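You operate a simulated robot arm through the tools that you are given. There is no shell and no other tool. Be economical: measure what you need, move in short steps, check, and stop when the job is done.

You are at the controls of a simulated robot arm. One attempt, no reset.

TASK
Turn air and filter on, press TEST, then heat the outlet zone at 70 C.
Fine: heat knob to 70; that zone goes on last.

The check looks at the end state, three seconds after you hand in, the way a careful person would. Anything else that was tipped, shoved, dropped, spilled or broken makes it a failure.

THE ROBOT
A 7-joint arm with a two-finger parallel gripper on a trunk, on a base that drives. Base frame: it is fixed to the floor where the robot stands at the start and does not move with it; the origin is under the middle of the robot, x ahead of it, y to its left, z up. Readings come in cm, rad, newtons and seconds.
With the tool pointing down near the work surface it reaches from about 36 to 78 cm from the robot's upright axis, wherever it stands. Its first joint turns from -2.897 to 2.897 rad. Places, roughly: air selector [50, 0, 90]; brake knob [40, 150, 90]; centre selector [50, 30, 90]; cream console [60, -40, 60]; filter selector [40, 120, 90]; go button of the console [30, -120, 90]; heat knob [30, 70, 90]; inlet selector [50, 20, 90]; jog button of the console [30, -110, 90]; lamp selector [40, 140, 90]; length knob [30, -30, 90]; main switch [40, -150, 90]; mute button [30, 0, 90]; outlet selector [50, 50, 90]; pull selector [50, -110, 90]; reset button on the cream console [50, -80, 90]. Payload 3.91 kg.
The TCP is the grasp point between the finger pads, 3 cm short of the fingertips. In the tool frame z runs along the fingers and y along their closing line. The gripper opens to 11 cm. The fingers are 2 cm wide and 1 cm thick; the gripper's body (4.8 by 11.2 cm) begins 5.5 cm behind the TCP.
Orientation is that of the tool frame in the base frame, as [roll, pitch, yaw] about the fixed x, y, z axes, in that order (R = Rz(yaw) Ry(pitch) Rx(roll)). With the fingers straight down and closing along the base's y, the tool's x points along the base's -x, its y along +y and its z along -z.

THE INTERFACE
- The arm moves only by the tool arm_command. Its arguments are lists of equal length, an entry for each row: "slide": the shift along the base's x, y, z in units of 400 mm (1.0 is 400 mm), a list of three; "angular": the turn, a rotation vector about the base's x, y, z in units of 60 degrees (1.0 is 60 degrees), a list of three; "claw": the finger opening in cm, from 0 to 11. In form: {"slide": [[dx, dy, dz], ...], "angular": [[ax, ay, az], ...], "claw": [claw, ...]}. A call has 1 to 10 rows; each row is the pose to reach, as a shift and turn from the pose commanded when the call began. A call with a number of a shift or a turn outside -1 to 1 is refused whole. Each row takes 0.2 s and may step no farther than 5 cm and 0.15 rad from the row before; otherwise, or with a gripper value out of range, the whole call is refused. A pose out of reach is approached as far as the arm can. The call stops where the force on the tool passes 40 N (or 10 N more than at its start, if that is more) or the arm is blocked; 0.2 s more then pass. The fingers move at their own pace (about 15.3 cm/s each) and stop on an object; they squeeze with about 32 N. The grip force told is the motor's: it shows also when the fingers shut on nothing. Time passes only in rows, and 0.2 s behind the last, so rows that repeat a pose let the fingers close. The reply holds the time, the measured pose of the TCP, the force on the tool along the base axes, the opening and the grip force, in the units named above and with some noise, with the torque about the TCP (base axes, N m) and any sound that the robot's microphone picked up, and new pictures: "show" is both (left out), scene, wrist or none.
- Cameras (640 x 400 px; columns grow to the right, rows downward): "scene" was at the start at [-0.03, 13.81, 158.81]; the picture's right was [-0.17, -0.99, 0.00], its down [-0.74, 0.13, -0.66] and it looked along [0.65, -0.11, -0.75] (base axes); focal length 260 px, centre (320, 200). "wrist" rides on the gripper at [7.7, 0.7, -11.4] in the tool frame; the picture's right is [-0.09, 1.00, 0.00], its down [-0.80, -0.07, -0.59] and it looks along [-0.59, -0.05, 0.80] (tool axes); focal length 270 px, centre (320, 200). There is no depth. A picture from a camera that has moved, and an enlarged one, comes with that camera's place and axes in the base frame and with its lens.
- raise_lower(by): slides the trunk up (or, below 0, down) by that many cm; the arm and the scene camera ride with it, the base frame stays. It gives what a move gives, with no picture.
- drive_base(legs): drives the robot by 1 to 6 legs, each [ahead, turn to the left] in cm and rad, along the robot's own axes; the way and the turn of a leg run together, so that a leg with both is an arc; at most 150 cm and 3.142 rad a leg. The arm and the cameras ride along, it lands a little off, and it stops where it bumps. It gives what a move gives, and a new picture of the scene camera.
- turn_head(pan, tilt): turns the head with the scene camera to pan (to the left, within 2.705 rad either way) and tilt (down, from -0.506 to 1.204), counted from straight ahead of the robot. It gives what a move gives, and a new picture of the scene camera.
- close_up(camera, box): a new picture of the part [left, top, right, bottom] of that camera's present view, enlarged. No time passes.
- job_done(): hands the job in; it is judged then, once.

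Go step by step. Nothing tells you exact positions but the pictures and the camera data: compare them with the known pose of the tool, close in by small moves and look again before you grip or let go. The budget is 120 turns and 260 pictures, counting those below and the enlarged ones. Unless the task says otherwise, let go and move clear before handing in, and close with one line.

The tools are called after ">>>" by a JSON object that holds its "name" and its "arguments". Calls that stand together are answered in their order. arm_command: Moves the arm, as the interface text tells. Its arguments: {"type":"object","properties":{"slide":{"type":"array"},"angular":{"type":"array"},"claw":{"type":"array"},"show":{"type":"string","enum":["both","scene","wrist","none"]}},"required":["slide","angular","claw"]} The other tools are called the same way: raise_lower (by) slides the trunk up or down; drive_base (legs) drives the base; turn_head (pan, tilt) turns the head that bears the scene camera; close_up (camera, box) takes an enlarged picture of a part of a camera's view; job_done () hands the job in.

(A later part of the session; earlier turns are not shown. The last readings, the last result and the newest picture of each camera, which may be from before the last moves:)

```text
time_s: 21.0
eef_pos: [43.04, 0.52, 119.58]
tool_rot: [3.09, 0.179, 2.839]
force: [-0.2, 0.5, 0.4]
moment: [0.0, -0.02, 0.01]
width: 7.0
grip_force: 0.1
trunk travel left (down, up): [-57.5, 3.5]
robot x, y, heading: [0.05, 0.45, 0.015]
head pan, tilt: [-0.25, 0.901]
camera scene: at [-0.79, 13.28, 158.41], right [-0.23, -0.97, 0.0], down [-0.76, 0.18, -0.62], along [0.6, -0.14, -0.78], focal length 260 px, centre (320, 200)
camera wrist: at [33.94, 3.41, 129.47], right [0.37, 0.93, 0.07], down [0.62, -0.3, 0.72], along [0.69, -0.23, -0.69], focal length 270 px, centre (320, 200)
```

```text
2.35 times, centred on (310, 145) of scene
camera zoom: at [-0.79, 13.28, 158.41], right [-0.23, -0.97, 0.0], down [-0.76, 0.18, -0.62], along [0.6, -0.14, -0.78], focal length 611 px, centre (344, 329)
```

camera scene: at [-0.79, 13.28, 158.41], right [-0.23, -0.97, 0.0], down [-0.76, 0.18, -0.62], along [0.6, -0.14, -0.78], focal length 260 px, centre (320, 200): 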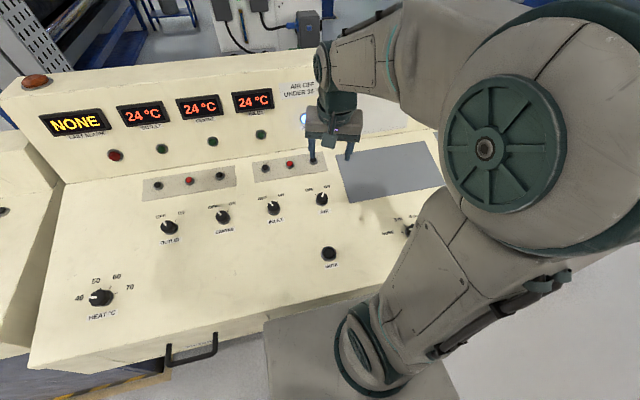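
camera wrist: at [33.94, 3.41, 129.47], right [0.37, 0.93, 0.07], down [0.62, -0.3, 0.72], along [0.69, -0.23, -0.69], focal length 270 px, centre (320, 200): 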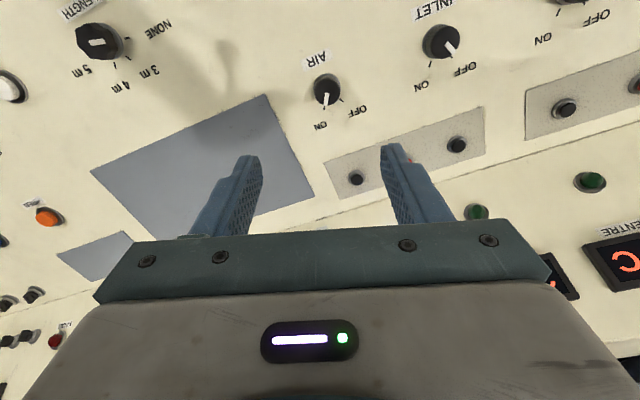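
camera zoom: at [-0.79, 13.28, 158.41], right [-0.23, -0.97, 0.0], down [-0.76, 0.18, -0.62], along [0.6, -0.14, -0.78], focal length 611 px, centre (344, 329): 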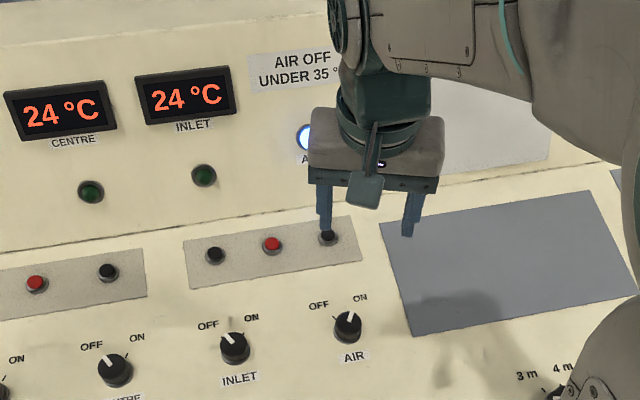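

AIR is on and confirmed. Next I back away, go left about 122 cm to stand before the left console (FILTER near y 118), and look for TEST.

>>> {"name": "drive_base", "arguments": {"legs": [[-20, 0], [0, 1.571], [122, 0], [0, -1.586]]}}

>>> {"name": "turn_head", "arguments": {"pan": 0.3, "tilt": 0.75}}

```text
time_s: 36.0
eef_pos: [19.41, 122.16, 119.57]
tool_rot: [3.088, 0.179, 2.839]
force: [0.9, 0.5, -0.6]
moment: [-0.01, 0.0, 0.02]
width: 7.0
grip_force: 0.1
trunk travel left (down, up): [-57.5, 3.5]
robot x, y, heading: [-23.97, 121.86, 0.019]
head pan, tilt: [-0.25, 0.901]
camera scene: at [-24.5, 134.76, 158.41], right [-0.23, -0.97, 0.0], down [-0.76, 0.18, -0.62], along [0.6, -0.14, -0.78], focal length 260 px, centre (320, 200)
```

scene: 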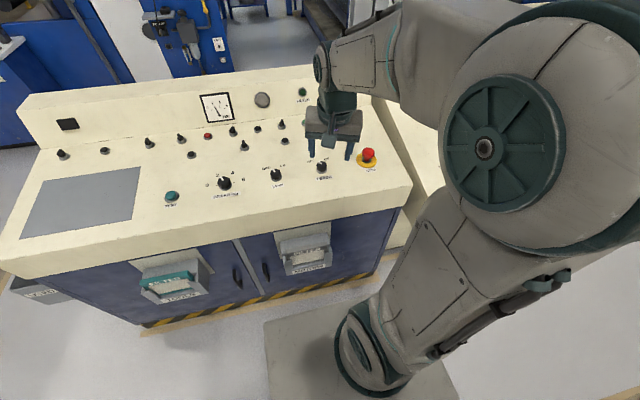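

```text
time_s: 37.0
eef_pos: [19.35, 122.19, 119.41]
tool_rot: [3.088, 0.178, 2.839]
force: [0.4, 0.0, -0.5]
moment: [0.01, 0.02, 0.01]
width: 6.99
grip_force: 0.1
trunk travel left (down, up): [-57.5, 3.5]
robot x, y, heading: [-24.08, 121.74, 0.018]
head pan, tilt: [0.3, 0.75]
camera scene: at [-23.98, 139.09, 159.6], right [0.31, -0.95, 0.0], down [-0.65, -0.21, -0.73], along [0.69, 0.23, -0.68], focal length 260 px, centre (320, 200)
```

scene: 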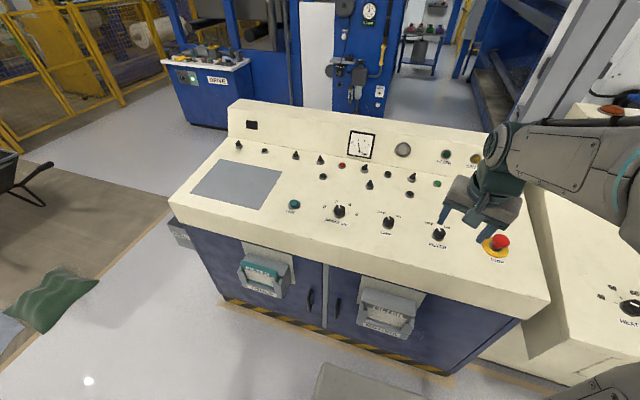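

>>> {"name": "close_up", "arguments": {"camera": "scene", "box": [260, 180, 540, 300]}}

>>> {"name": "close_up", "arguments": {"camera": "scene", "box": [230, 100, 500, 230]}}

```text
2.29 times, centred on (400, 240) of scene
camera zoom: at [-23.98, 139.09, 159.6], right [0.31, -0.95, 0.0], down [-0.65, -0.21, -0.73], along [0.69, 0.23, -0.68], focal length 594 px, centre (137, 109)
```

zoom: 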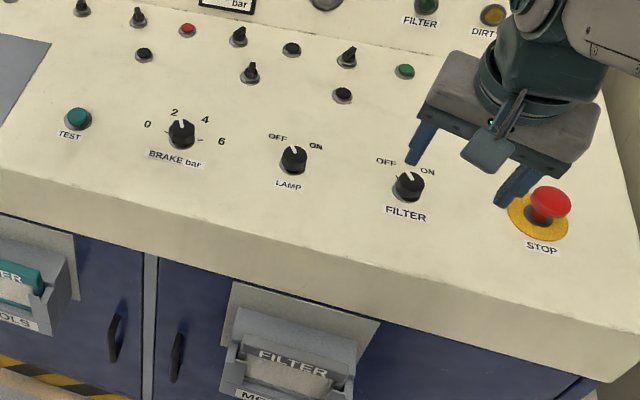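

```text
2.37 times, centred on (365, 165) of scene
camera zoom: at [-23.98, 139.09, 159.6], right [0.31, -0.95, 0.0], down [-0.65, -0.21, -0.73], along [0.69, 0.23, -0.68], focal length 616 px, centre (213, 283)
```

zoom: 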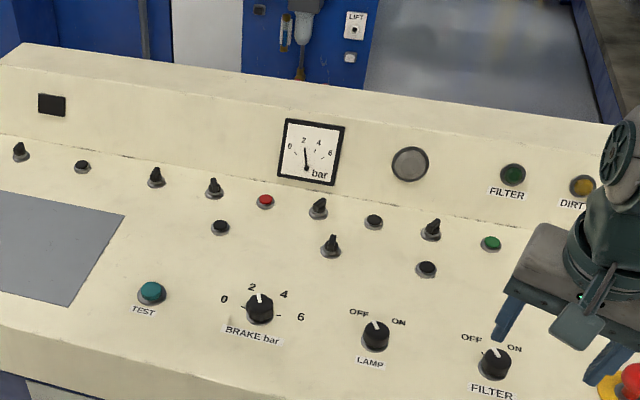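

TEST is the teal button on this console (about [41, 171]), and FILTER is OFF at about [41, 119], in reach from here. I move above FILTER with the tool yaw straightened.

>>> {"name": "arm_command", "arguments": {"slide": [[0.09, -0.013, -0.04], [0.18, -0.026, -0.08], [0.27, -0.039, -0.13], [0.36, -0.052, -0.19], [0.45, -0.065, -0.25], [0.51, -0.078, -0.31], [0.51, -0.078, -0.35]], "angular": [[-0.02, 0, 0.1], [-0.04, 0, 0.2], [-0.053, 0, 0.285], [-0.053, 0, 0.285], [-0.053, 0, 0.285], [-0.053, 0, 0.285], [-0.053, 0, 0.285]], "claw": [7, 7, 7, 7, 7, 7, 7]}}

>>> {"name": "close_up", "arguments": {"camera": "wrist", "box": [200, 60, 440, 240]}}

>>> {"name": "close_up", "arguments": {"camera": "scene", "box": [390, 160, 530, 280]}}

```text
time_s: 38.6
eef_pos: [39.63, 119.02, 105.56]
tool_rot: [-3.139, 0.187, -3.136]
force: [0.4, 0.3, 0.7]
moment: [0.0, 0.0, -0.05]
width: 6.97
grip_force: 0.0
trunk travel left (down, up): [-57.5, 3.5]
robot x, y, heading: [-23.99, 121.61, 0.019]
head pan, tilt: [0.3, 0.75]
camera scene: at [-23.97, 139.1, 159.6], right [0.31, -0.95, 0.0], down [-0.65, -0.21, -0.73], along [0.69, 0.23, -0.68], focal length 260 px, centre (320, 200)
camera wrist: at [29.9, 119.51, 115.37], right [0.08, 1.0, 0.01], down [0.68, -0.07, 0.73], along [0.73, -0.05, -0.68], focal length 270 px, centre (320, 200)
```

scene: 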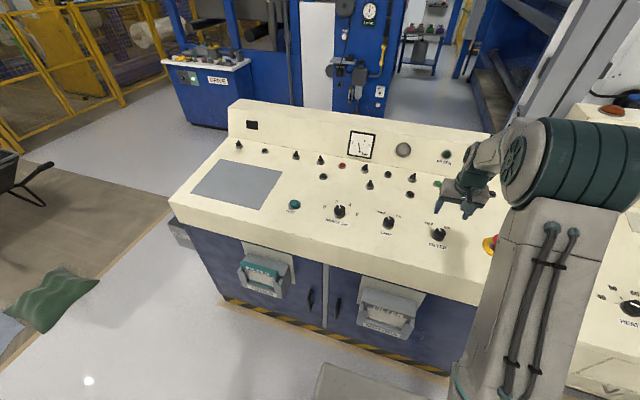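
wrist: 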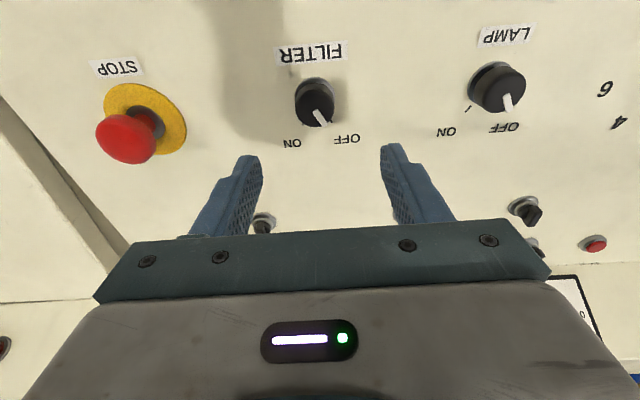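

```text
2.22 times, centred on (320, 150) of wrist
camera zoom: at [29.9, 119.51, 115.37], right [0.08, 1.0, 0.01], down [0.68, -0.07, 0.73], along [0.73, -0.05, -0.68], focal length 601 px, centre (320, 311)
```

zoom: 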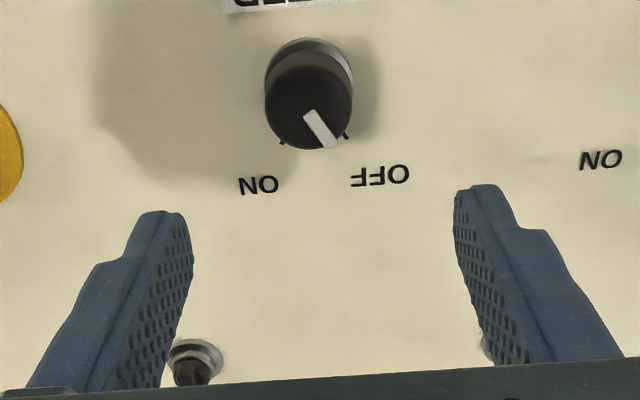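

```text
3.33 times, centred on (460, 220) of scene
camera zoom: at [-23.97, 139.1, 159.6], right [0.31, -0.95, 0.0], down [-0.65, -0.21, -0.73], along [0.69, 0.23, -0.68], focal length 866 px, centre (-147, 133)
```

zoom: 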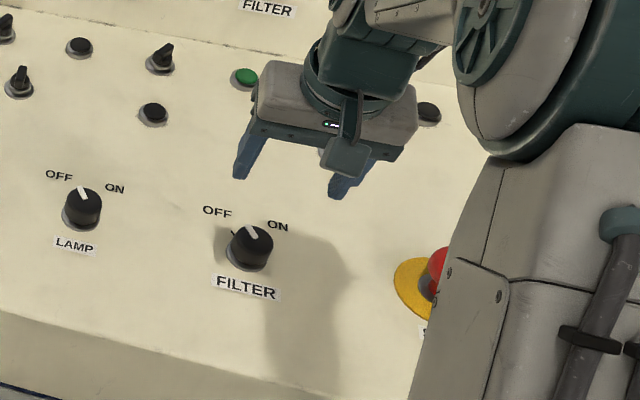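

FILTER is slightly off to −y and its depth is uncertain. I go down half way along the normal and measure again.

>>> {"name": "arm_command", "arguments": {"slide": [[0.011, -0.008, -0.06], [0.022, -0.008, -0.12], [0.022, -0.008, -0.12]], "angular": [[0, 0, 0], [0, 0, 0], [0, 0, 0]], "claw": [7, 7, 7]}}

>>> {"name": "close_up", "arguments": {"camera": "wrist", "box": [200, 60, 440, 240]}}

>>> {"name": "close_up", "arguments": {"camera": "scene", "box": [400, 170, 500, 250]}}

```text
time_s: 39.4
eef_pos: [40.75, 118.68, 100.63]
tool_rot: [-3.14, 0.187, -3.136]
force: [-0.3, 0.1, -0.2]
moment: [0.03, 0.0, 0.01]
width: 7.0
grip_force: 0.0
trunk travel left (down, up): [-57.5, 3.5]
robot x, y, heading: [-23.53, 121.64, 0.018]
head pan, tilt: [0.3, 0.75]
camera scene: at [-23.98, 139.1, 159.6], right [0.31, -0.95, 0.0], down [-0.65, -0.21, -0.73], along [0.69, 0.23, -0.68], focal length 260 px, centre (320, 200)
camera wrist: at [31.01, 119.18, 110.56], right [0.08, 1.0, 0.01], down [0.68, -0.07, 0.73], along [0.73, -0.05, -0.68], focal length 270 px, centre (320, 200)
```

scene: 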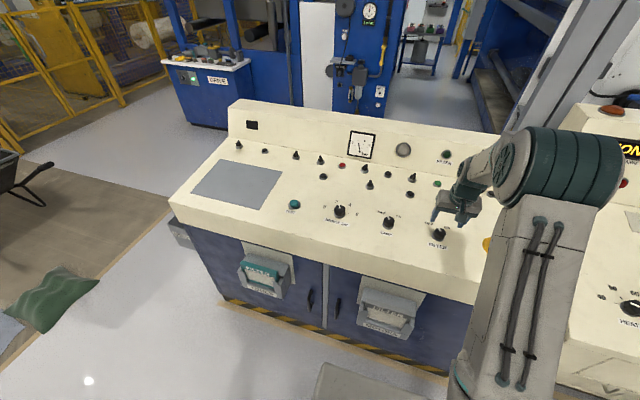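
wrist: 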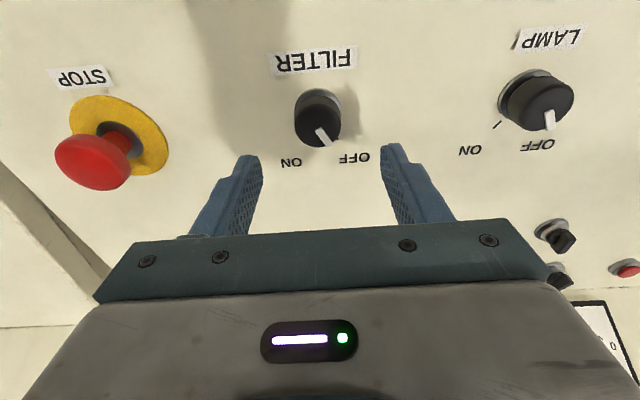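

```text
2.22 times, centred on (320, 150) of wrist
camera zoom: at [31.01, 119.18, 110.56], right [0.08, 1.0, 0.01], down [0.68, -0.07, 0.73], along [0.73, -0.05, -0.68], focal length 601 px, centre (320, 311)
```

zoom: 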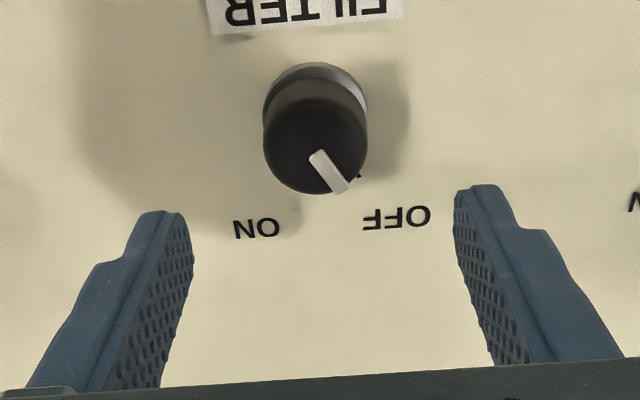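

```text
5.00 times, centred on (450, 210) of scene
camera zoom: at [-23.98, 139.1, 159.6], right [0.31, -0.95, 0.0], down [-0.65, -0.21, -0.73], along [0.69, 0.23, -0.68], focal length 1298 px, centre (-330, 150)
```

zoom: 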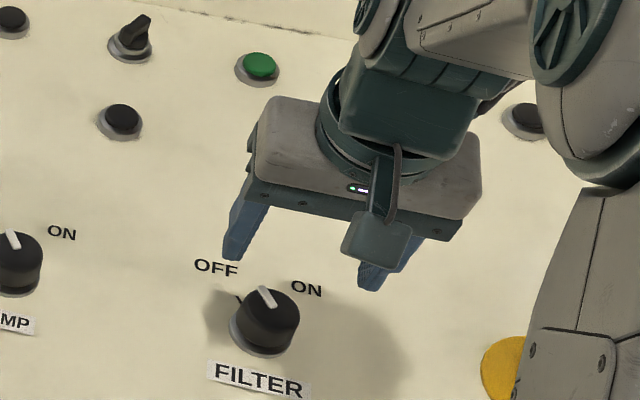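

Offset is now about −0.35 cm in x and −0.1 in y; the knob top is ~7 cm below the TCP. I descend 5.5 cm along the axis with this correction and check.

>>> {"name": "arm_command", "arguments": {"slide": [[-0.009, -0.003, 0], [0.003, -0.003, -0.06], [0.011, -0.003, -0.11], [0.016, -0.003, -0.135], [0.016, -0.003, -0.135]], "angular": [[0, 0, 0], [0, 0, 0], [0, 0, 0], [0, 0, 0], [0, 0, 0]], "claw": [7, 7, 7, 7, 7]}}

>>> {"name": "close_up", "arguments": {"camera": "wrist", "box": [200, 60, 440, 240]}}

>>> {"name": "close_up", "arguments": {"camera": "scene", "box": [400, 190, 500, 270]}}

```text
time_s: 40.6
eef_pos: [41.48, 118.59, 95.16]
tool_rot: [-3.141, 0.185, -3.135]
force: [-0.6, 0.7, 0.1]
moment: [0.02, 0.02, 0.0]
width: 6.99
grip_force: 0.0
trunk travel left (down, up): [-57.5, 3.5]
robot x, y, heading: [-23.86, 121.59, 0.019]
head pan, tilt: [0.3, 0.75]
camera scene: at [-23.97, 139.1, 159.6], right [0.31, -0.95, 0.0], down [-0.65, -0.21, -0.73], along [0.69, 0.23, -0.68], focal length 260 px, centre (320, 200)
camera wrist: at [31.65, 119.15, 105.09], right [0.08, 1.0, 0.01], down [0.68, -0.07, 0.73], along [0.73, -0.05, -0.68], focal length 270 px, centre (320, 200)
```

scene: 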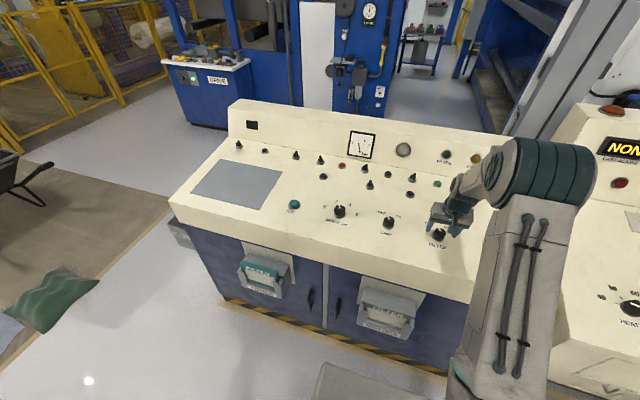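
wrist: 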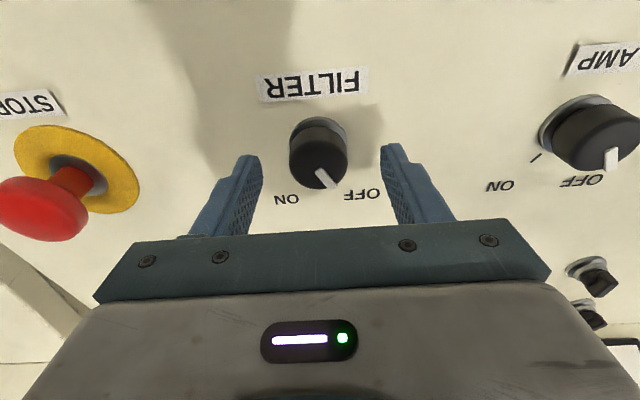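

```text
2.22 times, centred on (320, 150) of wrist
camera zoom: at [31.65, 119.15, 105.09], right [0.08, 1.0, 0.01], down [0.68, -0.07, 0.73], along [0.73, -0.05, -0.68], focal length 601 px, centre (320, 311)
```

zoom: 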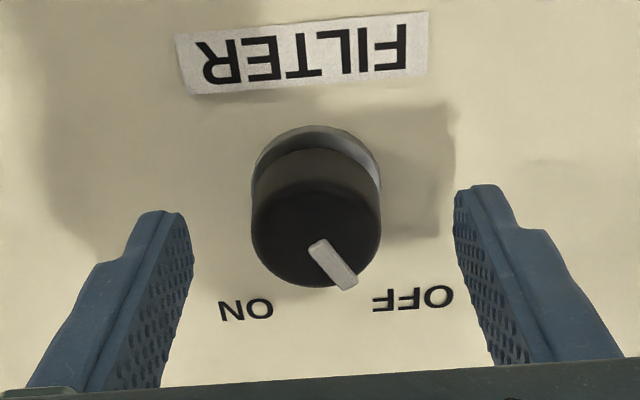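

```text
5.00 times, centred on (450, 230) of scene
camera zoom: at [-23.97, 139.1, 159.6], right [0.31, -0.95, 0.0], down [-0.65, -0.21, -0.73], along [0.69, 0.23, -0.68], focal length 1298 px, centre (-330, 50)
```

zoom: 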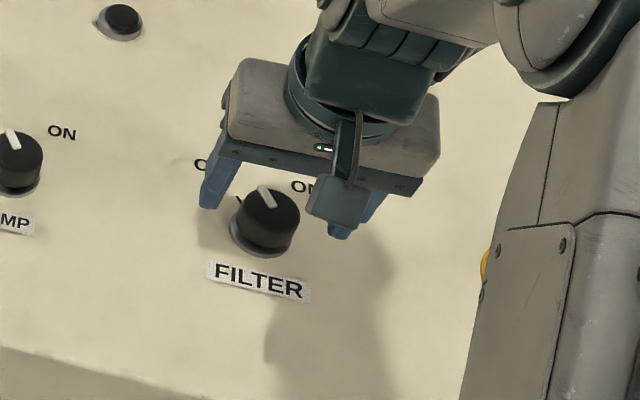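

Nearly aligned; about 1.9 cm remains to the same grip depth as AIR. I correct slightly, descend and close.

>>> {"name": "arm_command", "arguments": {"slide": [[-0.003, -0.003, 0], [0.001, -0.003, -0.025], [0.005, -0.003, -0.046], [0.005, -0.003, -0.046], [0.005, -0.003, -0.046], [0.005, -0.003, -0.046]], "angular": [[0, 0, 0], [0, 0, 0], [0, 0, 0], [0, 0, 0], [0, 0, 0], [0, 0, 0]], "claw": [7, 7, 7, 0, 0, 0]}}

>>> {"name": "close_up", "arguments": {"camera": "wrist", "box": [200, 60, 440, 240]}}

```text
time_s: 42.0
eef_pos: [41.5, 118.5, 93.37]
tool_rot: [-3.14, 0.186, -3.135]
force: [-0.8, 0.7, -2.2]
moment: [0.62, 0.34, 0.08]
width: 3.71
grip_force: 45.0
trunk travel left (down, up): [-57.5, 3.5]
robot x, y, heading: [-23.78, 121.7, 0.019]
head pan, tilt: [0.3, 0.75]
camera scene: at [-23.96, 139.09, 159.6], right [0.31, -0.95, 0.0], down [-0.65, -0.21, -0.73], along [0.69, 0.23, -0.68], focal length 260 px, centre (320, 200)
camera wrist: at [31.79, 118.98, 103.31], right [0.08, 1.0, 0.01], down [0.68, -0.07, 0.73], along [0.73, -0.05, -0.68], focal length 270 px, centre (320, 200)
```

scene: 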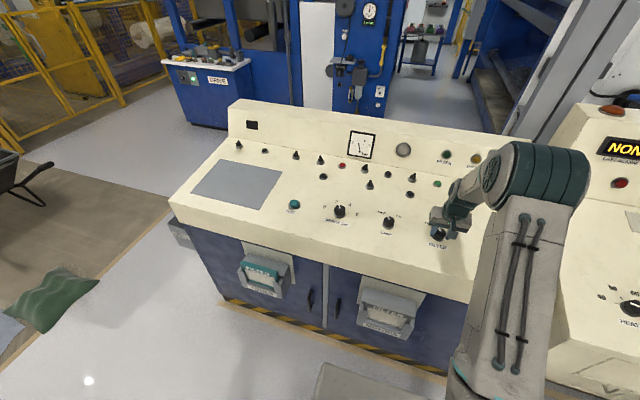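
wrist: 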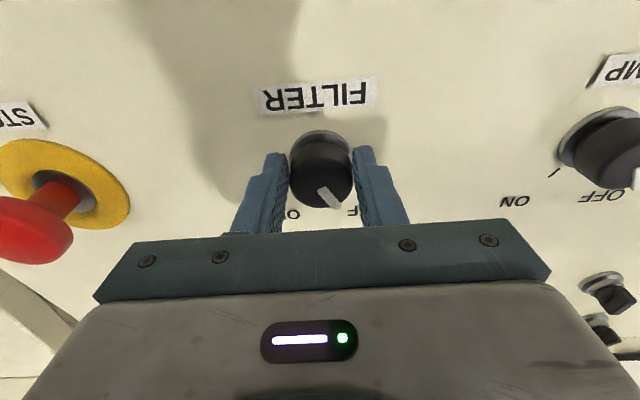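

```text
2.22 times, centred on (320, 150) of wrist
camera zoom: at [31.79, 118.98, 103.31], right [0.08, 1.0, 0.01], down [0.68, -0.07, 0.73], along [0.73, -0.05, -0.68], focal length 601 px, centre (320, 311)
```

zoom: 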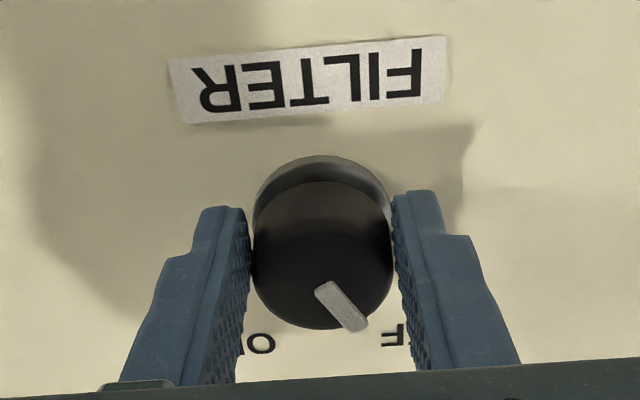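

Well gripped and balanced. Turning FILTER clockwise the same way.

>>> {"name": "arm_command", "arguments": {"slide": [[-0.004, 0, 0], [-0.004, 0, 0], [-0.004, 0, 0], [-0.004, 0, 0], [-0.004, 0, 0], [-0.004, 0, 0], [-0.004, 0, 0], [-0.004, 0, 0], [-0.004, 0, 0]], "angular": [[0.02, 0, -0.118], [0.043, 0, -0.236], [0.065, 0, -0.354], [0.087, 0, -0.47], [0.108, 0, -0.59], [0.13, 0, -0.7], [0.15, 0, -0.81], [0.17, 0, -0.92], [0.18, 0, -0.98]], "claw": [0, 0, 0, 0, 0, 0, 0, 0, 0]}}

>>> {"name": "close_up", "arguments": {"camera": "scene", "box": [380, 120, 540, 260]}}

```text
time_s: 44.0
eef_pos: [41.92, 119.06, 93.51]
tool_rot: [2.979, 0.101, 2.123]
force: [10.0, 9.2, -6.3]
moment: [-0.1, 0.29, 0.07]
width: 3.89
grip_force: 45.0
trunk travel left (down, up): [-57.5, 3.5]
robot x, y, heading: [-23.79, 121.82, 0.029]
head pan, tilt: [0.3, 0.75]
stopped in row 9: the force on the tool passed its limit at 41 N (the readings are from after the stop); the commanded pose is now the measured one
camera scene: at [-23.93, 139.15, 159.57], right [0.32, -0.95, 0.0], down [-0.65, -0.22, -0.73], along [0.69, 0.24, -0.68], focal length 260 px, centre (320, 200)
camera wrist: at [36.17, 125.83, 104.14], right [0.88, 0.45, 0.17], down [0.25, -0.72, 0.65], along [0.42, -0.53, -0.74], focal length 270 px, centre (320, 200)
```

scene: 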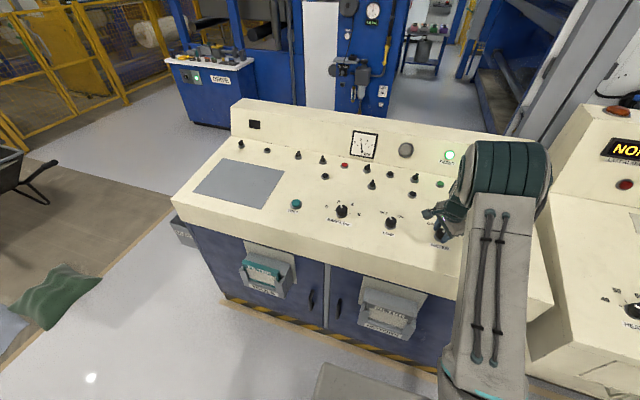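
wrist: 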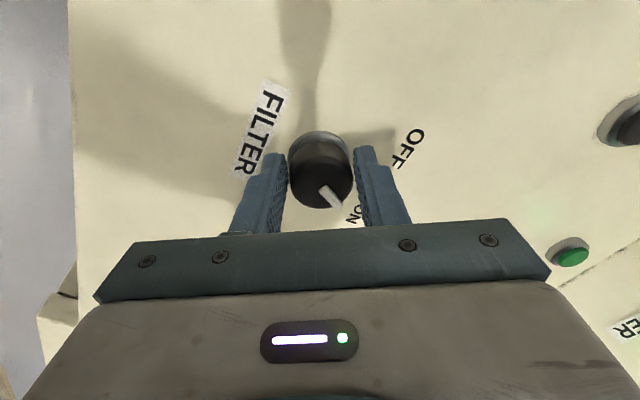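

```text
2.86 times, centred on (460, 190) of scene
camera zoom: at [-23.93, 139.15, 159.57], right [0.32, -0.95, 0.0], down [-0.65, -0.22, -0.73], along [0.69, 0.24, -0.68], focal length 742 px, centre (-80, 229)
```

zoom: 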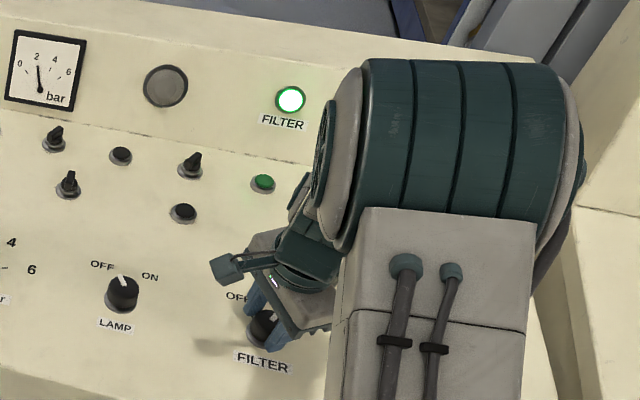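

FILTER lamp is lit. I release, retreat and pull back.

>>> {"name": "arm_command", "arguments": {"slide": [[0, 0, 0], [0, 0, 0], [-0.009, 0, 0.05], [-0.025, 0, 0.13], [-0.06, 0, 0.23], [-0.1, 0, 0.33], [-0.16, 0, 0.42], [-0.23, 0, 0.5], [-0.32, 0, 0.55], [-0.42, 0, 0.58]], "angular": [[0, 0, 0], [0, 0, 0], [0, 0, 0], [0, 0, 0], [-0.02, 0, 0.12], [-0.043, 0, 0.236], [-0.065, 0, 0.354], [-0.087, 0, 0.47], [-0.108, 0, 0.59], [-0.13, 0, 0.7]], "claw": [7, 7, 7, 7, 5, 3, 0, 0, 0, 0], "show": "none"}}

>>> {"name": "drive_base", "arguments": {"legs": [[0, 1.55], [38, 0], [0, -1.579]]}}

>>> {"name": "close_up", "arguments": {"camera": "scene", "box": [260, 100, 560, 270]}}

```text
time_s: 46.2
eef_pos: [24.75, 118.7, 116.9]
tool_rot: [3.088, 0.181, 2.869]
force: [-0.9, -0.9, -0.4]
moment: [0.0, 0.04, 0.0]
width: 0.02
grip_force: 32.2
trunk travel left (down, up): [-57.5, 3.5]
robot x, y, heading: [-24.03, 121.9, 0.024]
head pan, tilt: [0.3, 0.75]
```

```text
time_s: 56.1
eef_pos: [25.66, 152.82, 116.88]
tool_rot: [3.089, 0.182, 2.801]
force: [-0.6, -0.4, -0.7]
moment: [0.0, 0.02, 0.01]
width: 0.01
grip_force: 31.8
trunk travel left (down, up): [-57.5, 3.5]
robot x, y, heading: [-22.71, 158.81, -0.04]
head pan, tilt: [0.3, 0.75]
camera scene: at [-21.82, 176.49, 159.6], right [0.26, -0.97, 0.0], down [-0.66, -0.17, -0.73], along [0.71, 0.19, -0.68], focal length 260 px, centre (320, 200)
```

scene: 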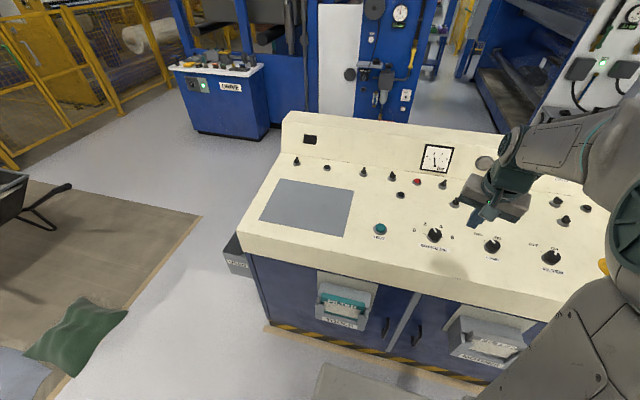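

```text
2.13 times, centred on (410, 185) of scene
camera zoom: at [-21.82, 176.49, 159.6], right [0.26, -0.97, 0.0], down [-0.66, -0.17, -0.73], along [0.71, 0.19, -0.68], focal length 554 px, centre (128, 232)
```

zoom: 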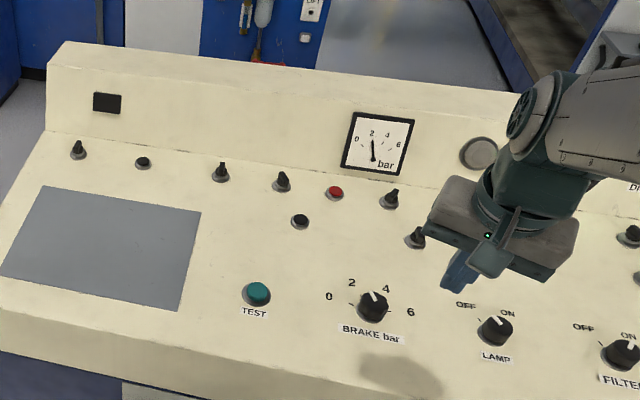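

TEST computes to about [41.3, 171.5, 91]. I move the closed fingers above it.

>>> {"name": "arm_command", "arguments": {"slide": [[0.05, 0.075, 0], [0.1, 0.15, 0], [0.15, 0.23, 0], [0.2, 0.31, 0], [0.26, 0.39, -0.04], [0.31, 0.467, -0.1], [0.36, 0.467, -0.19], [0.36, 0.467, -0.28], [0.36, 0.467, -0.32]], "angular": [[-0.01, 0, 0.06], [-0.02, 0, 0.12], [-0.03, 0, 0.18], [-0.04, 0, 0.24], [-0.05, 0, 0.3], [-0.06, 0, 0.32], [-0.06, 0, 0.32], [-0.06, 0, 0.32], [-0.06, 0, 0.32]], "claw": [0, 0, 0, 0, 0, 0, 0, 0, 0]}}

>>> {"name": "close_up", "arguments": {"camera": "wrist", "box": [200, 60, 440, 240]}}

>>> {"name": "close_up", "arguments": {"camera": "scene", "box": [330, 170, 450, 260]}}

```text
time_s: 58.1
eef_pos: [40.08, 171.62, 103.96]
tool_rot: [-3.132, 0.192, -3.135]
force: [0.3, -0.4, -0.7]
moment: [-0.03, 0.04, 0.0]
width: 0.0
grip_force: 32.0
trunk travel left (down, up): [-57.5, 3.5]
robot x, y, heading: [-22.71, 158.93, -0.042]
head pan, tilt: [0.3, 0.75]
camera scene: at [-21.8, 176.52, 159.6], right [0.26, -0.97, 0.0], down [-0.66, -0.17, -0.73], along [0.71, 0.19, -0.68], focal length 260 px, centre (320, 200)
camera wrist: at [30.35, 172.22, 113.75], right [0.08, 1.0, 0.01], down [0.67, -0.06, 0.74], along [0.73, -0.05, -0.68], focal length 270 px, centre (320, 200)
```

scene: 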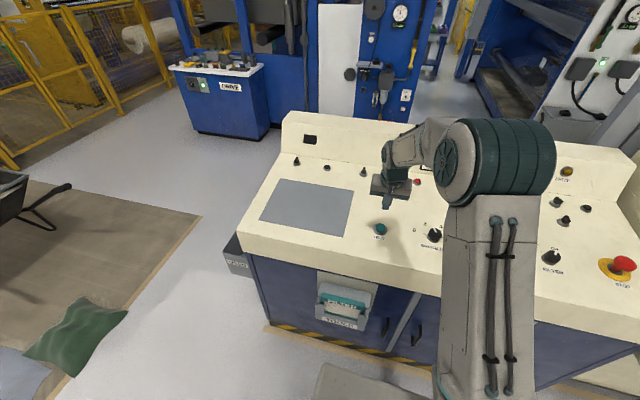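
wrist: 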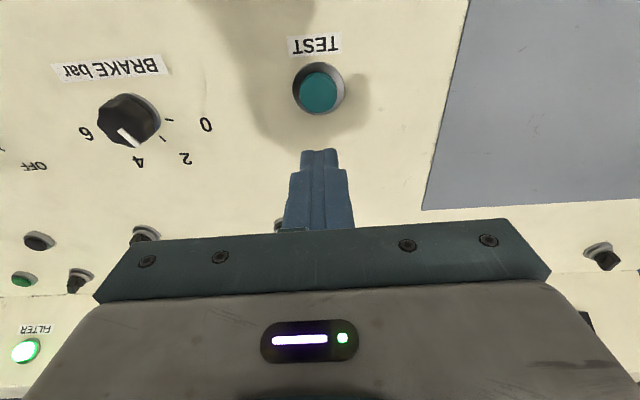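

```text
2.22 times, centred on (320, 150) of wrist
camera zoom: at [30.35, 172.22, 113.75], right [0.08, 1.0, 0.01], down [0.67, -0.06, 0.74], along [0.73, -0.05, -0.68], focal length 601 px, centre (320, 311)
```

zoom: 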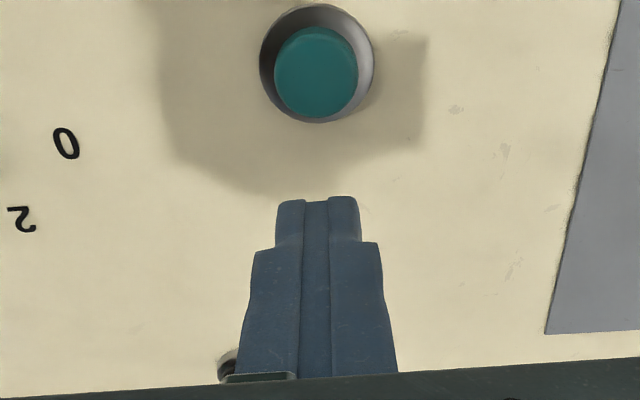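

```text
4.44 times, centred on (390, 215) of scene
camera zoom: at [-21.8, 176.52, 159.6], right [0.26, -0.97, 0.0], down [-0.66, -0.17, -0.73], along [0.71, 0.19, -0.68], focal length 1154 px, centre (9, 133)
```

zoom: 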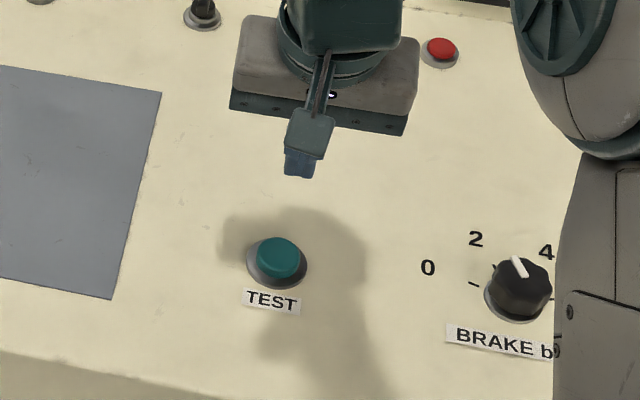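

The button needs the tool about 1.3 cm nearer. I correct and descend to just above it.

>>> {"name": "arm_command", "arguments": {"slide": [[-0.033, -0.002, 0], [-0.015, -0.002, -0.09], [0.003, -0.002, -0.17], [0.009, -0.002, -0.205], [0.009, -0.002, -0.205]], "angular": [[0, 0, 0], [0, 0, 0], [0, 0, 0], [0, 0, 0], [0, 0, 0]], "claw": [0, 0, 0, 0, 0]}}

>>> {"name": "close_up", "arguments": {"camera": "wrist", "box": [200, 60, 440, 240]}}

>>> {"name": "close_up", "arguments": {"camera": "scene", "box": [330, 180, 430, 250]}}

```text
time_s: 59.3
eef_pos: [40.42, 171.86, 95.85]
tool_rot: [-3.133, 0.192, -3.134]
force: [0.3, -0.3, 0.6]
moment: [0.01, -0.01, 0.01]
width: 0.01
grip_force: 32.7
trunk travel left (down, up): [-57.5, 3.5]
robot x, y, heading: [-22.68, 159.37, -0.041]
head pan, tilt: [0.3, 0.75]
camera scene: at [-21.81, 176.52, 159.6], right [0.26, -0.97, 0.0], down [-0.66, -0.17, -0.73], along [0.71, 0.19, -0.68], focal length 260 px, centre (320, 200)
camera wrist: at [30.63, 172.35, 105.68], right [0.08, 1.0, 0.01], down [0.67, -0.06, 0.74], along [0.73, -0.05, -0.68], focal length 270 px, centre (320, 200)
```

scene: 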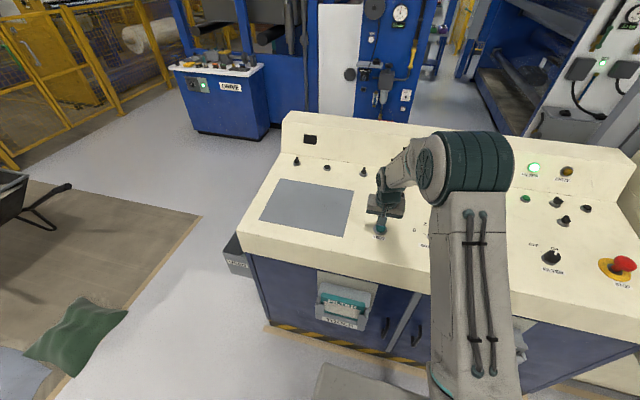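
wrist: 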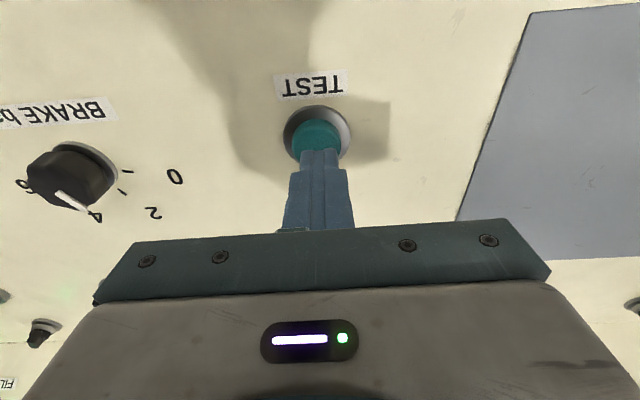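

```text
2.22 times, centred on (320, 150) of wrist
camera zoom: at [30.63, 172.35, 105.68], right [0.08, 1.0, 0.01], down [0.67, -0.06, 0.74], along [0.73, -0.05, -0.68], focal length 601 px, centre (320, 311)
```

zoom: 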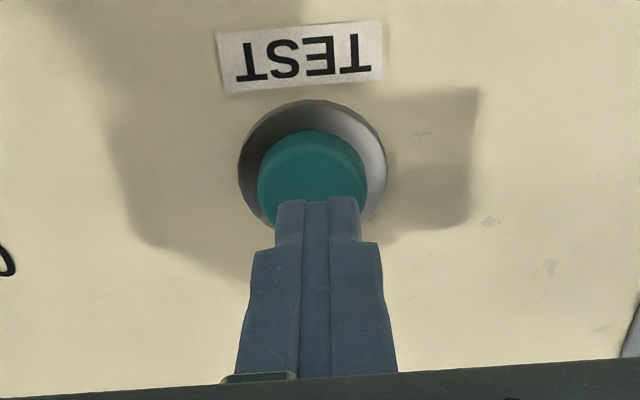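

```text
5.71 times, centred on (380, 215) of scene
camera zoom: at [-21.81, 176.52, 159.6], right [0.26, -0.97, 0.0], down [-0.66, -0.17, -0.73], along [0.71, 0.19, -0.68], focal length 1484 px, centre (-23, 114)
```

zoom: 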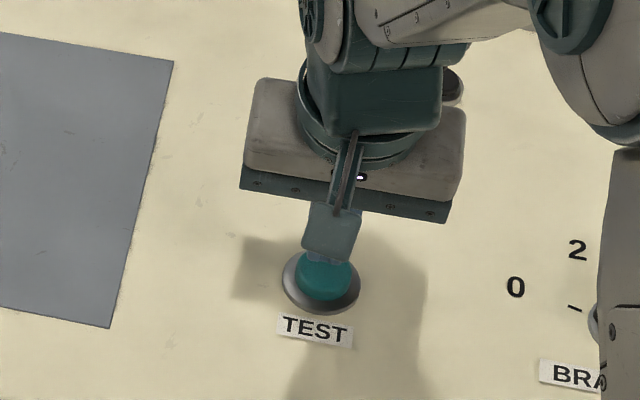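

About 0.5 cm nearer and 0.2 to −y centres the fingertips on the plunger. Then I press down gently.

>>> {"name": "arm_command", "arguments": {"slide": [[-0.013, -0.005, 0], [-0.011, -0.005, -0.012], [-0.008, -0.005, -0.024], [-0.006, -0.005, -0.034], [-0.005, -0.005, -0.042], [-0.004, -0.005, -0.048], [-0.004, -0.005, -0.052]], "angular": [[0, 0, 0], [0, 0, 0], [0, 0, 0], [0, 0, 0], [0, 0, 0], [0, 0, 0], [0, 0, 0]], "claw": [0, 0, 0, 0, 0, 0, 0]}}

>>> {"name": "close_up", "arguments": {"camera": "scene", "box": [300, 120, 600, 280]}}

```text
time_s: 60.9
eef_pos: [40.38, 171.3, 93.92]
tool_rot: [-3.133, 0.191, -3.135]
force: [-0.2, 0.1, 0.5]
moment: [0.03, 0.01, 0.01]
width: 0.0
grip_force: 32.0
trunk travel left (down, up): [-57.5, 3.5]
robot x, y, heading: [-22.72, 158.83, -0.041]
head pan, tilt: [0.3, 0.75]
camera scene: at [-21.81, 176.52, 159.6], right [0.26, -0.97, 0.0], down [-0.66, -0.17, -0.73], along [0.71, 0.19, -0.68], focal length 260 px, centre (320, 200)
camera wrist: at [30.59, 171.96, 103.63], right [0.08, 1.0, 0.01], down [0.67, -0.06, 0.74], along [0.73, -0.05, -0.68], focal length 270 px, centre (320, 200)
```

scene: 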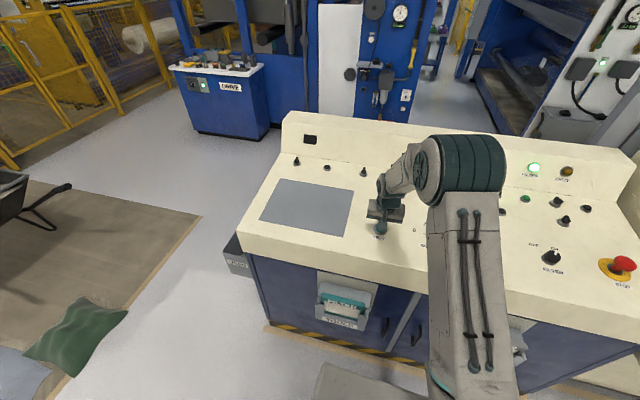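
wrist: 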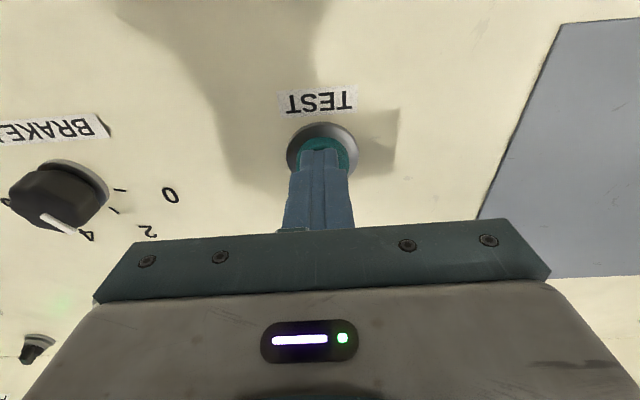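

```text
2.13 times, centred on (450, 200) of scene
camera zoom: at [-21.81, 176.52, 159.6], right [0.26, -0.97, 0.0], down [-0.66, -0.17, -0.73], along [0.71, 0.19, -0.68], focal length 554 px, centre (43, 200)
```

zoom: 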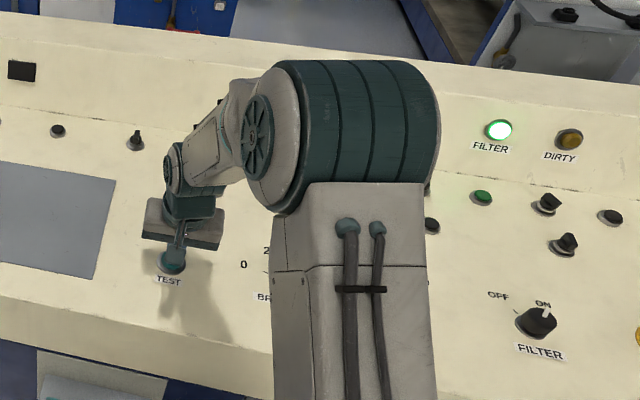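

No contact yet; centred on the plunger. Continue pressing.

>>> {"name": "arm_command", "arguments": {"slide": [[0.001, 0, -0.008], [0.003, 0, -0.016], [0.004, 0, -0.022], [0.005, 0, -0.028], [0.006, 0, -0.034], [0.007, 0, -0.04], [0.007, 0, -0.04]], "angular": [[0, 0, 0], [0, 0, 0], [0, 0, 0], [0, 0, 0], [0, 0, 0], [0, 0, 0], [0, 0, 0]], "claw": [0, 0, 0, 0, 0, 0, 0]}}

>>> {"name": "close_up", "arguments": {"camera": "scene", "box": [300, 120, 600, 280]}}

>>> {"name": "close_up", "arguments": {"camera": "wrist", "box": [200, 60, 440, 240]}}

```text
time_s: 62.2
eef_pos: [40.46, 171.3, 93.06]
tool_rot: [-3.134, 0.203, -3.133]
force: [-14.8, -3.6, 26.3]
moment: [-0.05, 0.5, 0.01]
width: 0.0
grip_force: 31.9
trunk travel left (down, up): [-57.5, 3.5]
robot x, y, heading: [-22.79, 158.96, -0.038]
head pan, tilt: [0.3, 0.75]
heard: click
stopped in row 6: the force on the tool passed its limit at 43 N (the readings are from after the stop); the commanded pose is now the measured one
camera scene: at [-22.33, 176.42, 159.62], right [0.26, -0.97, 0.0], down [-0.66, -0.17, -0.73], along [0.71, 0.19, -0.68], focal length 260 px, centre (320, 200)
camera wrist: at [30.54, 171.92, 102.72], right [0.08, 1.0, 0.01], down [0.67, -0.06, 0.74], along [0.74, -0.05, -0.67], focal length 270 px, centre (320, 200)
```

scene: 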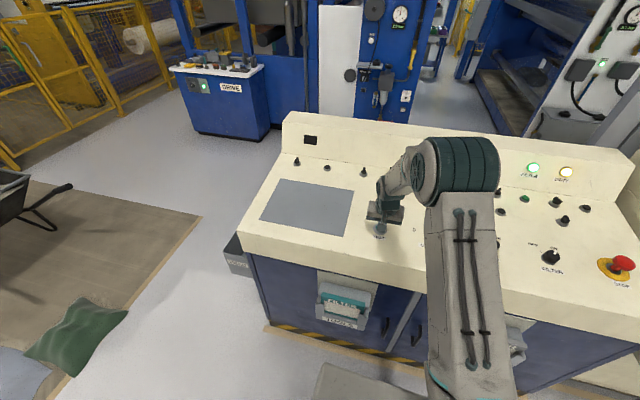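
wrist: 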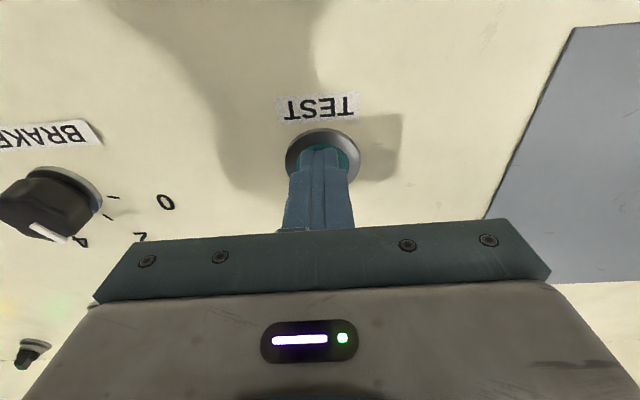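

```text
2.13 times, centred on (450, 200) of scene
camera zoom: at [-22.33, 176.42, 159.62], right [0.26, -0.97, 0.0], down [-0.66, -0.17, -0.73], along [0.71, 0.19, -0.68], focal length 554 px, centre (43, 200)
```

zoom: 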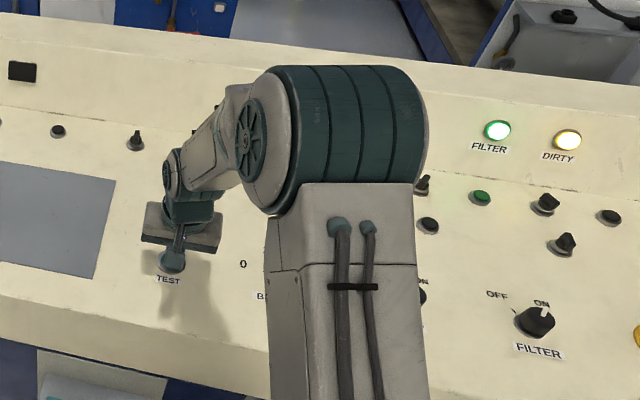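

```text
2.22 times, centred on (320, 150) of wrist
camera zoom: at [30.54, 171.92, 102.72], right [0.08, 1.0, 0.01], down [0.67, -0.06, 0.74], along [0.74, -0.05, -0.67], focal length 601 px, centre (320, 311)
```

zoom: 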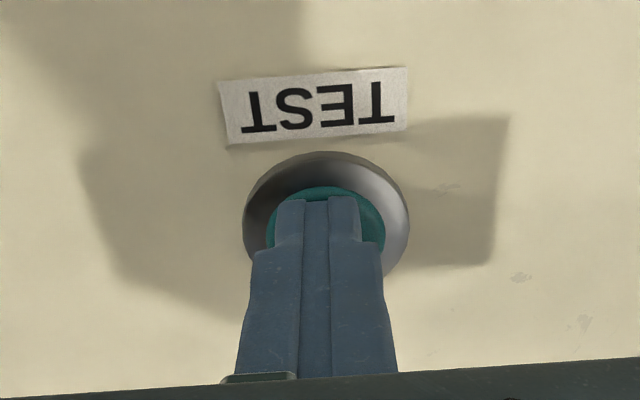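

A click, and the DIRTY lamp lit as a lamp test. I lift off and check that the lamp goes out again.

>>> {"name": "arm_command", "arguments": {"slide": [[-0.01, 0, 0.05], [-0.03, 0, 0.14], [-0.06, 0, 0.24], [-0.1, 0, 0.35], [-0.18, 0, 0.43], [-0.27, 0, 0.5], [-0.36, 0, 0.55], [-0.36, 0, 0.6]], "angular": [[0, 0, 0], [0, 0, 0], [0, 0, 0], [0, 0, 0], [0, 0, 0], [0, 0, 0], [0, 0, 0], [0, 0, 0]], "claw": [0, 0, 0, 0, 0, 0, 0, 0], "show": "scene"}}

>>> {"name": "close_up", "arguments": {"camera": "scene", "box": [300, 120, 600, 280]}}

```text
time_s: 64.0
eef_pos: [26.3, 171.36, 116.73]
tool_rot: [-3.133, 0.197, -3.132]
force: [0.2, 0.6, -0.2]
moment: [0.0, -0.04, 0.02]
width: 0.0
grip_force: 32.1
trunk travel left (down, up): [-57.5, 3.5]
robot x, y, heading: [-22.65, 158.96, -0.045]
head pan, tilt: [0.3, 0.75]
camera scene: at [-21.82, 176.52, 159.6], right [0.26, -0.97, 0.0], down [-0.66, -0.18, -0.73], along [0.71, 0.19, -0.68], focal length 260 px, centre (320, 200)
```

scene: 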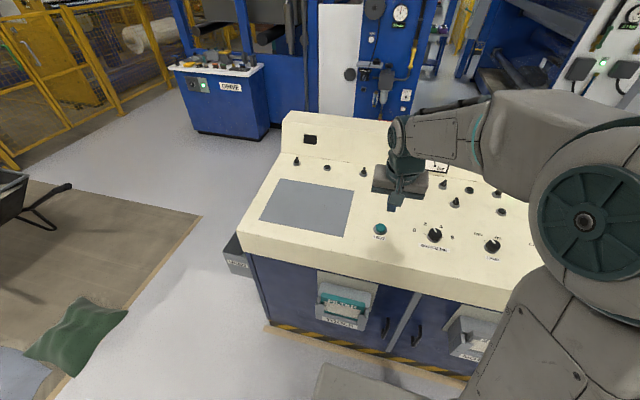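

```text
2.13 times, centred on (450, 200) of scene
camera zoom: at [-21.82, 176.52, 159.6], right [0.26, -0.97, 0.0], down [-0.66, -0.18, -0.73], along [0.71, 0.19, -0.68], focal length 554 px, centre (43, 200)
```

zoom: 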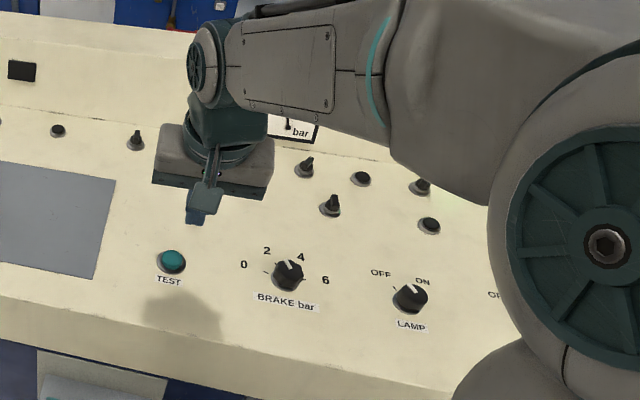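

Now the robot goes right to stand before HEAT and OUTLET (y about 60), then a bit ahead.

>>> {"name": "drive_base", "arguments": {"legs": [[0, -1.528], [100, 0], [0, 1.571], [12, 0]]}}

>>> {"name": "turn_head", "arguments": {"pan": 0.2, "tilt": 0.85}}

>>> {"name": "close_up", "arguments": {"camera": "scene", "box": [200, 100, 520, 300]}}

```text
time_s: 77.6
eef_pos: [37.43, 72.84, 116.72]
tool_rot: [-3.135, 0.197, -3.101]
force: [0.6, 0.0, -0.4]
moment: [0.0, 0.01, 0.0]
width: 0.0
grip_force: 31.6
trunk travel left (down, up): [-57.5, 3.5]
robot x, y, heading: [-11.73, 59.39, -0.013]
head pan, tilt: [0.3, 0.75]
camera scene: at [-10.98, 76.68, 159.6], right [0.29, -0.96, 0.0], down [-0.65, -0.2, -0.73], along [0.7, 0.21, -0.68], focal length 260 px, centre (320, 200)
```

scene: 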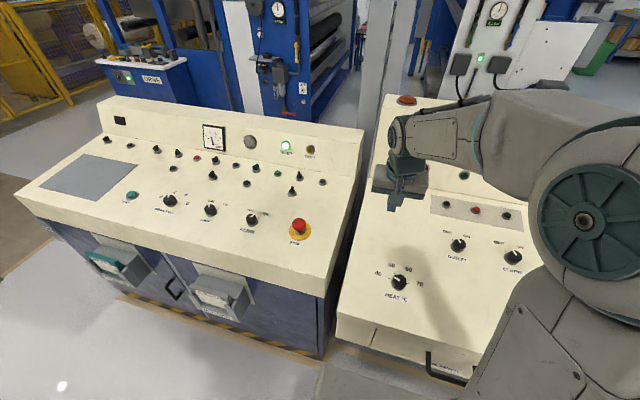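

```text
time_s: 78.2
eef_pos: [37.44, 72.95, 116.61]
tool_rot: [-3.136, 0.198, -3.103]
force: [0.2, -1.1, -0.1]
moment: [-0.02, 0.02, 0.01]
width: 0.0
grip_force: 31.7
trunk travel left (down, up): [-57.5, 3.5]
robot x, y, heading: [-11.57, 59.27, -0.004]
head pan, tilt: [0.201, 0.85]
camera scene: at [-11.36, 75.79, 158.8], right [0.19, -0.98, 0.0], down [-0.74, -0.14, -0.66], along [0.65, 0.13, -0.75], focal length 260 px, centre (320, 200)
```

scene: 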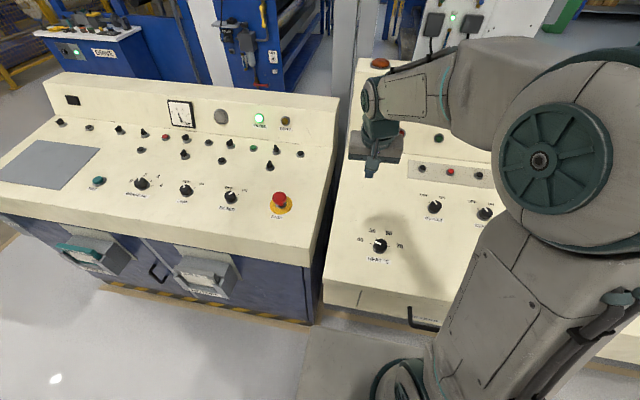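

```text
2.00 times, centred on (360, 200) of scene
camera zoom: at [-11.36, 75.79, 158.8], right [0.19, -0.98, 0.0], down [-0.74, -0.14, -0.66], along [0.65, 0.13, -0.75], focal length 519 px, centre (240, 200)
```

zoom: 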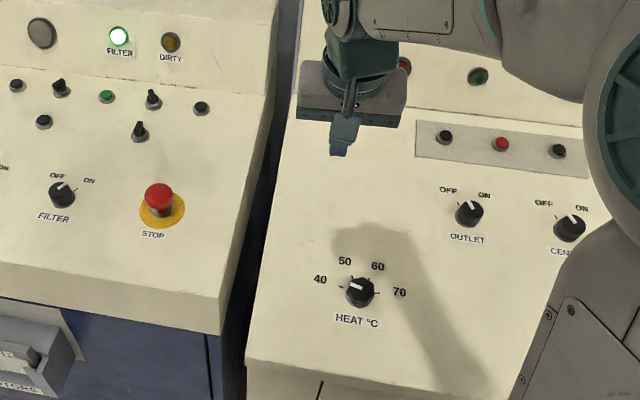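

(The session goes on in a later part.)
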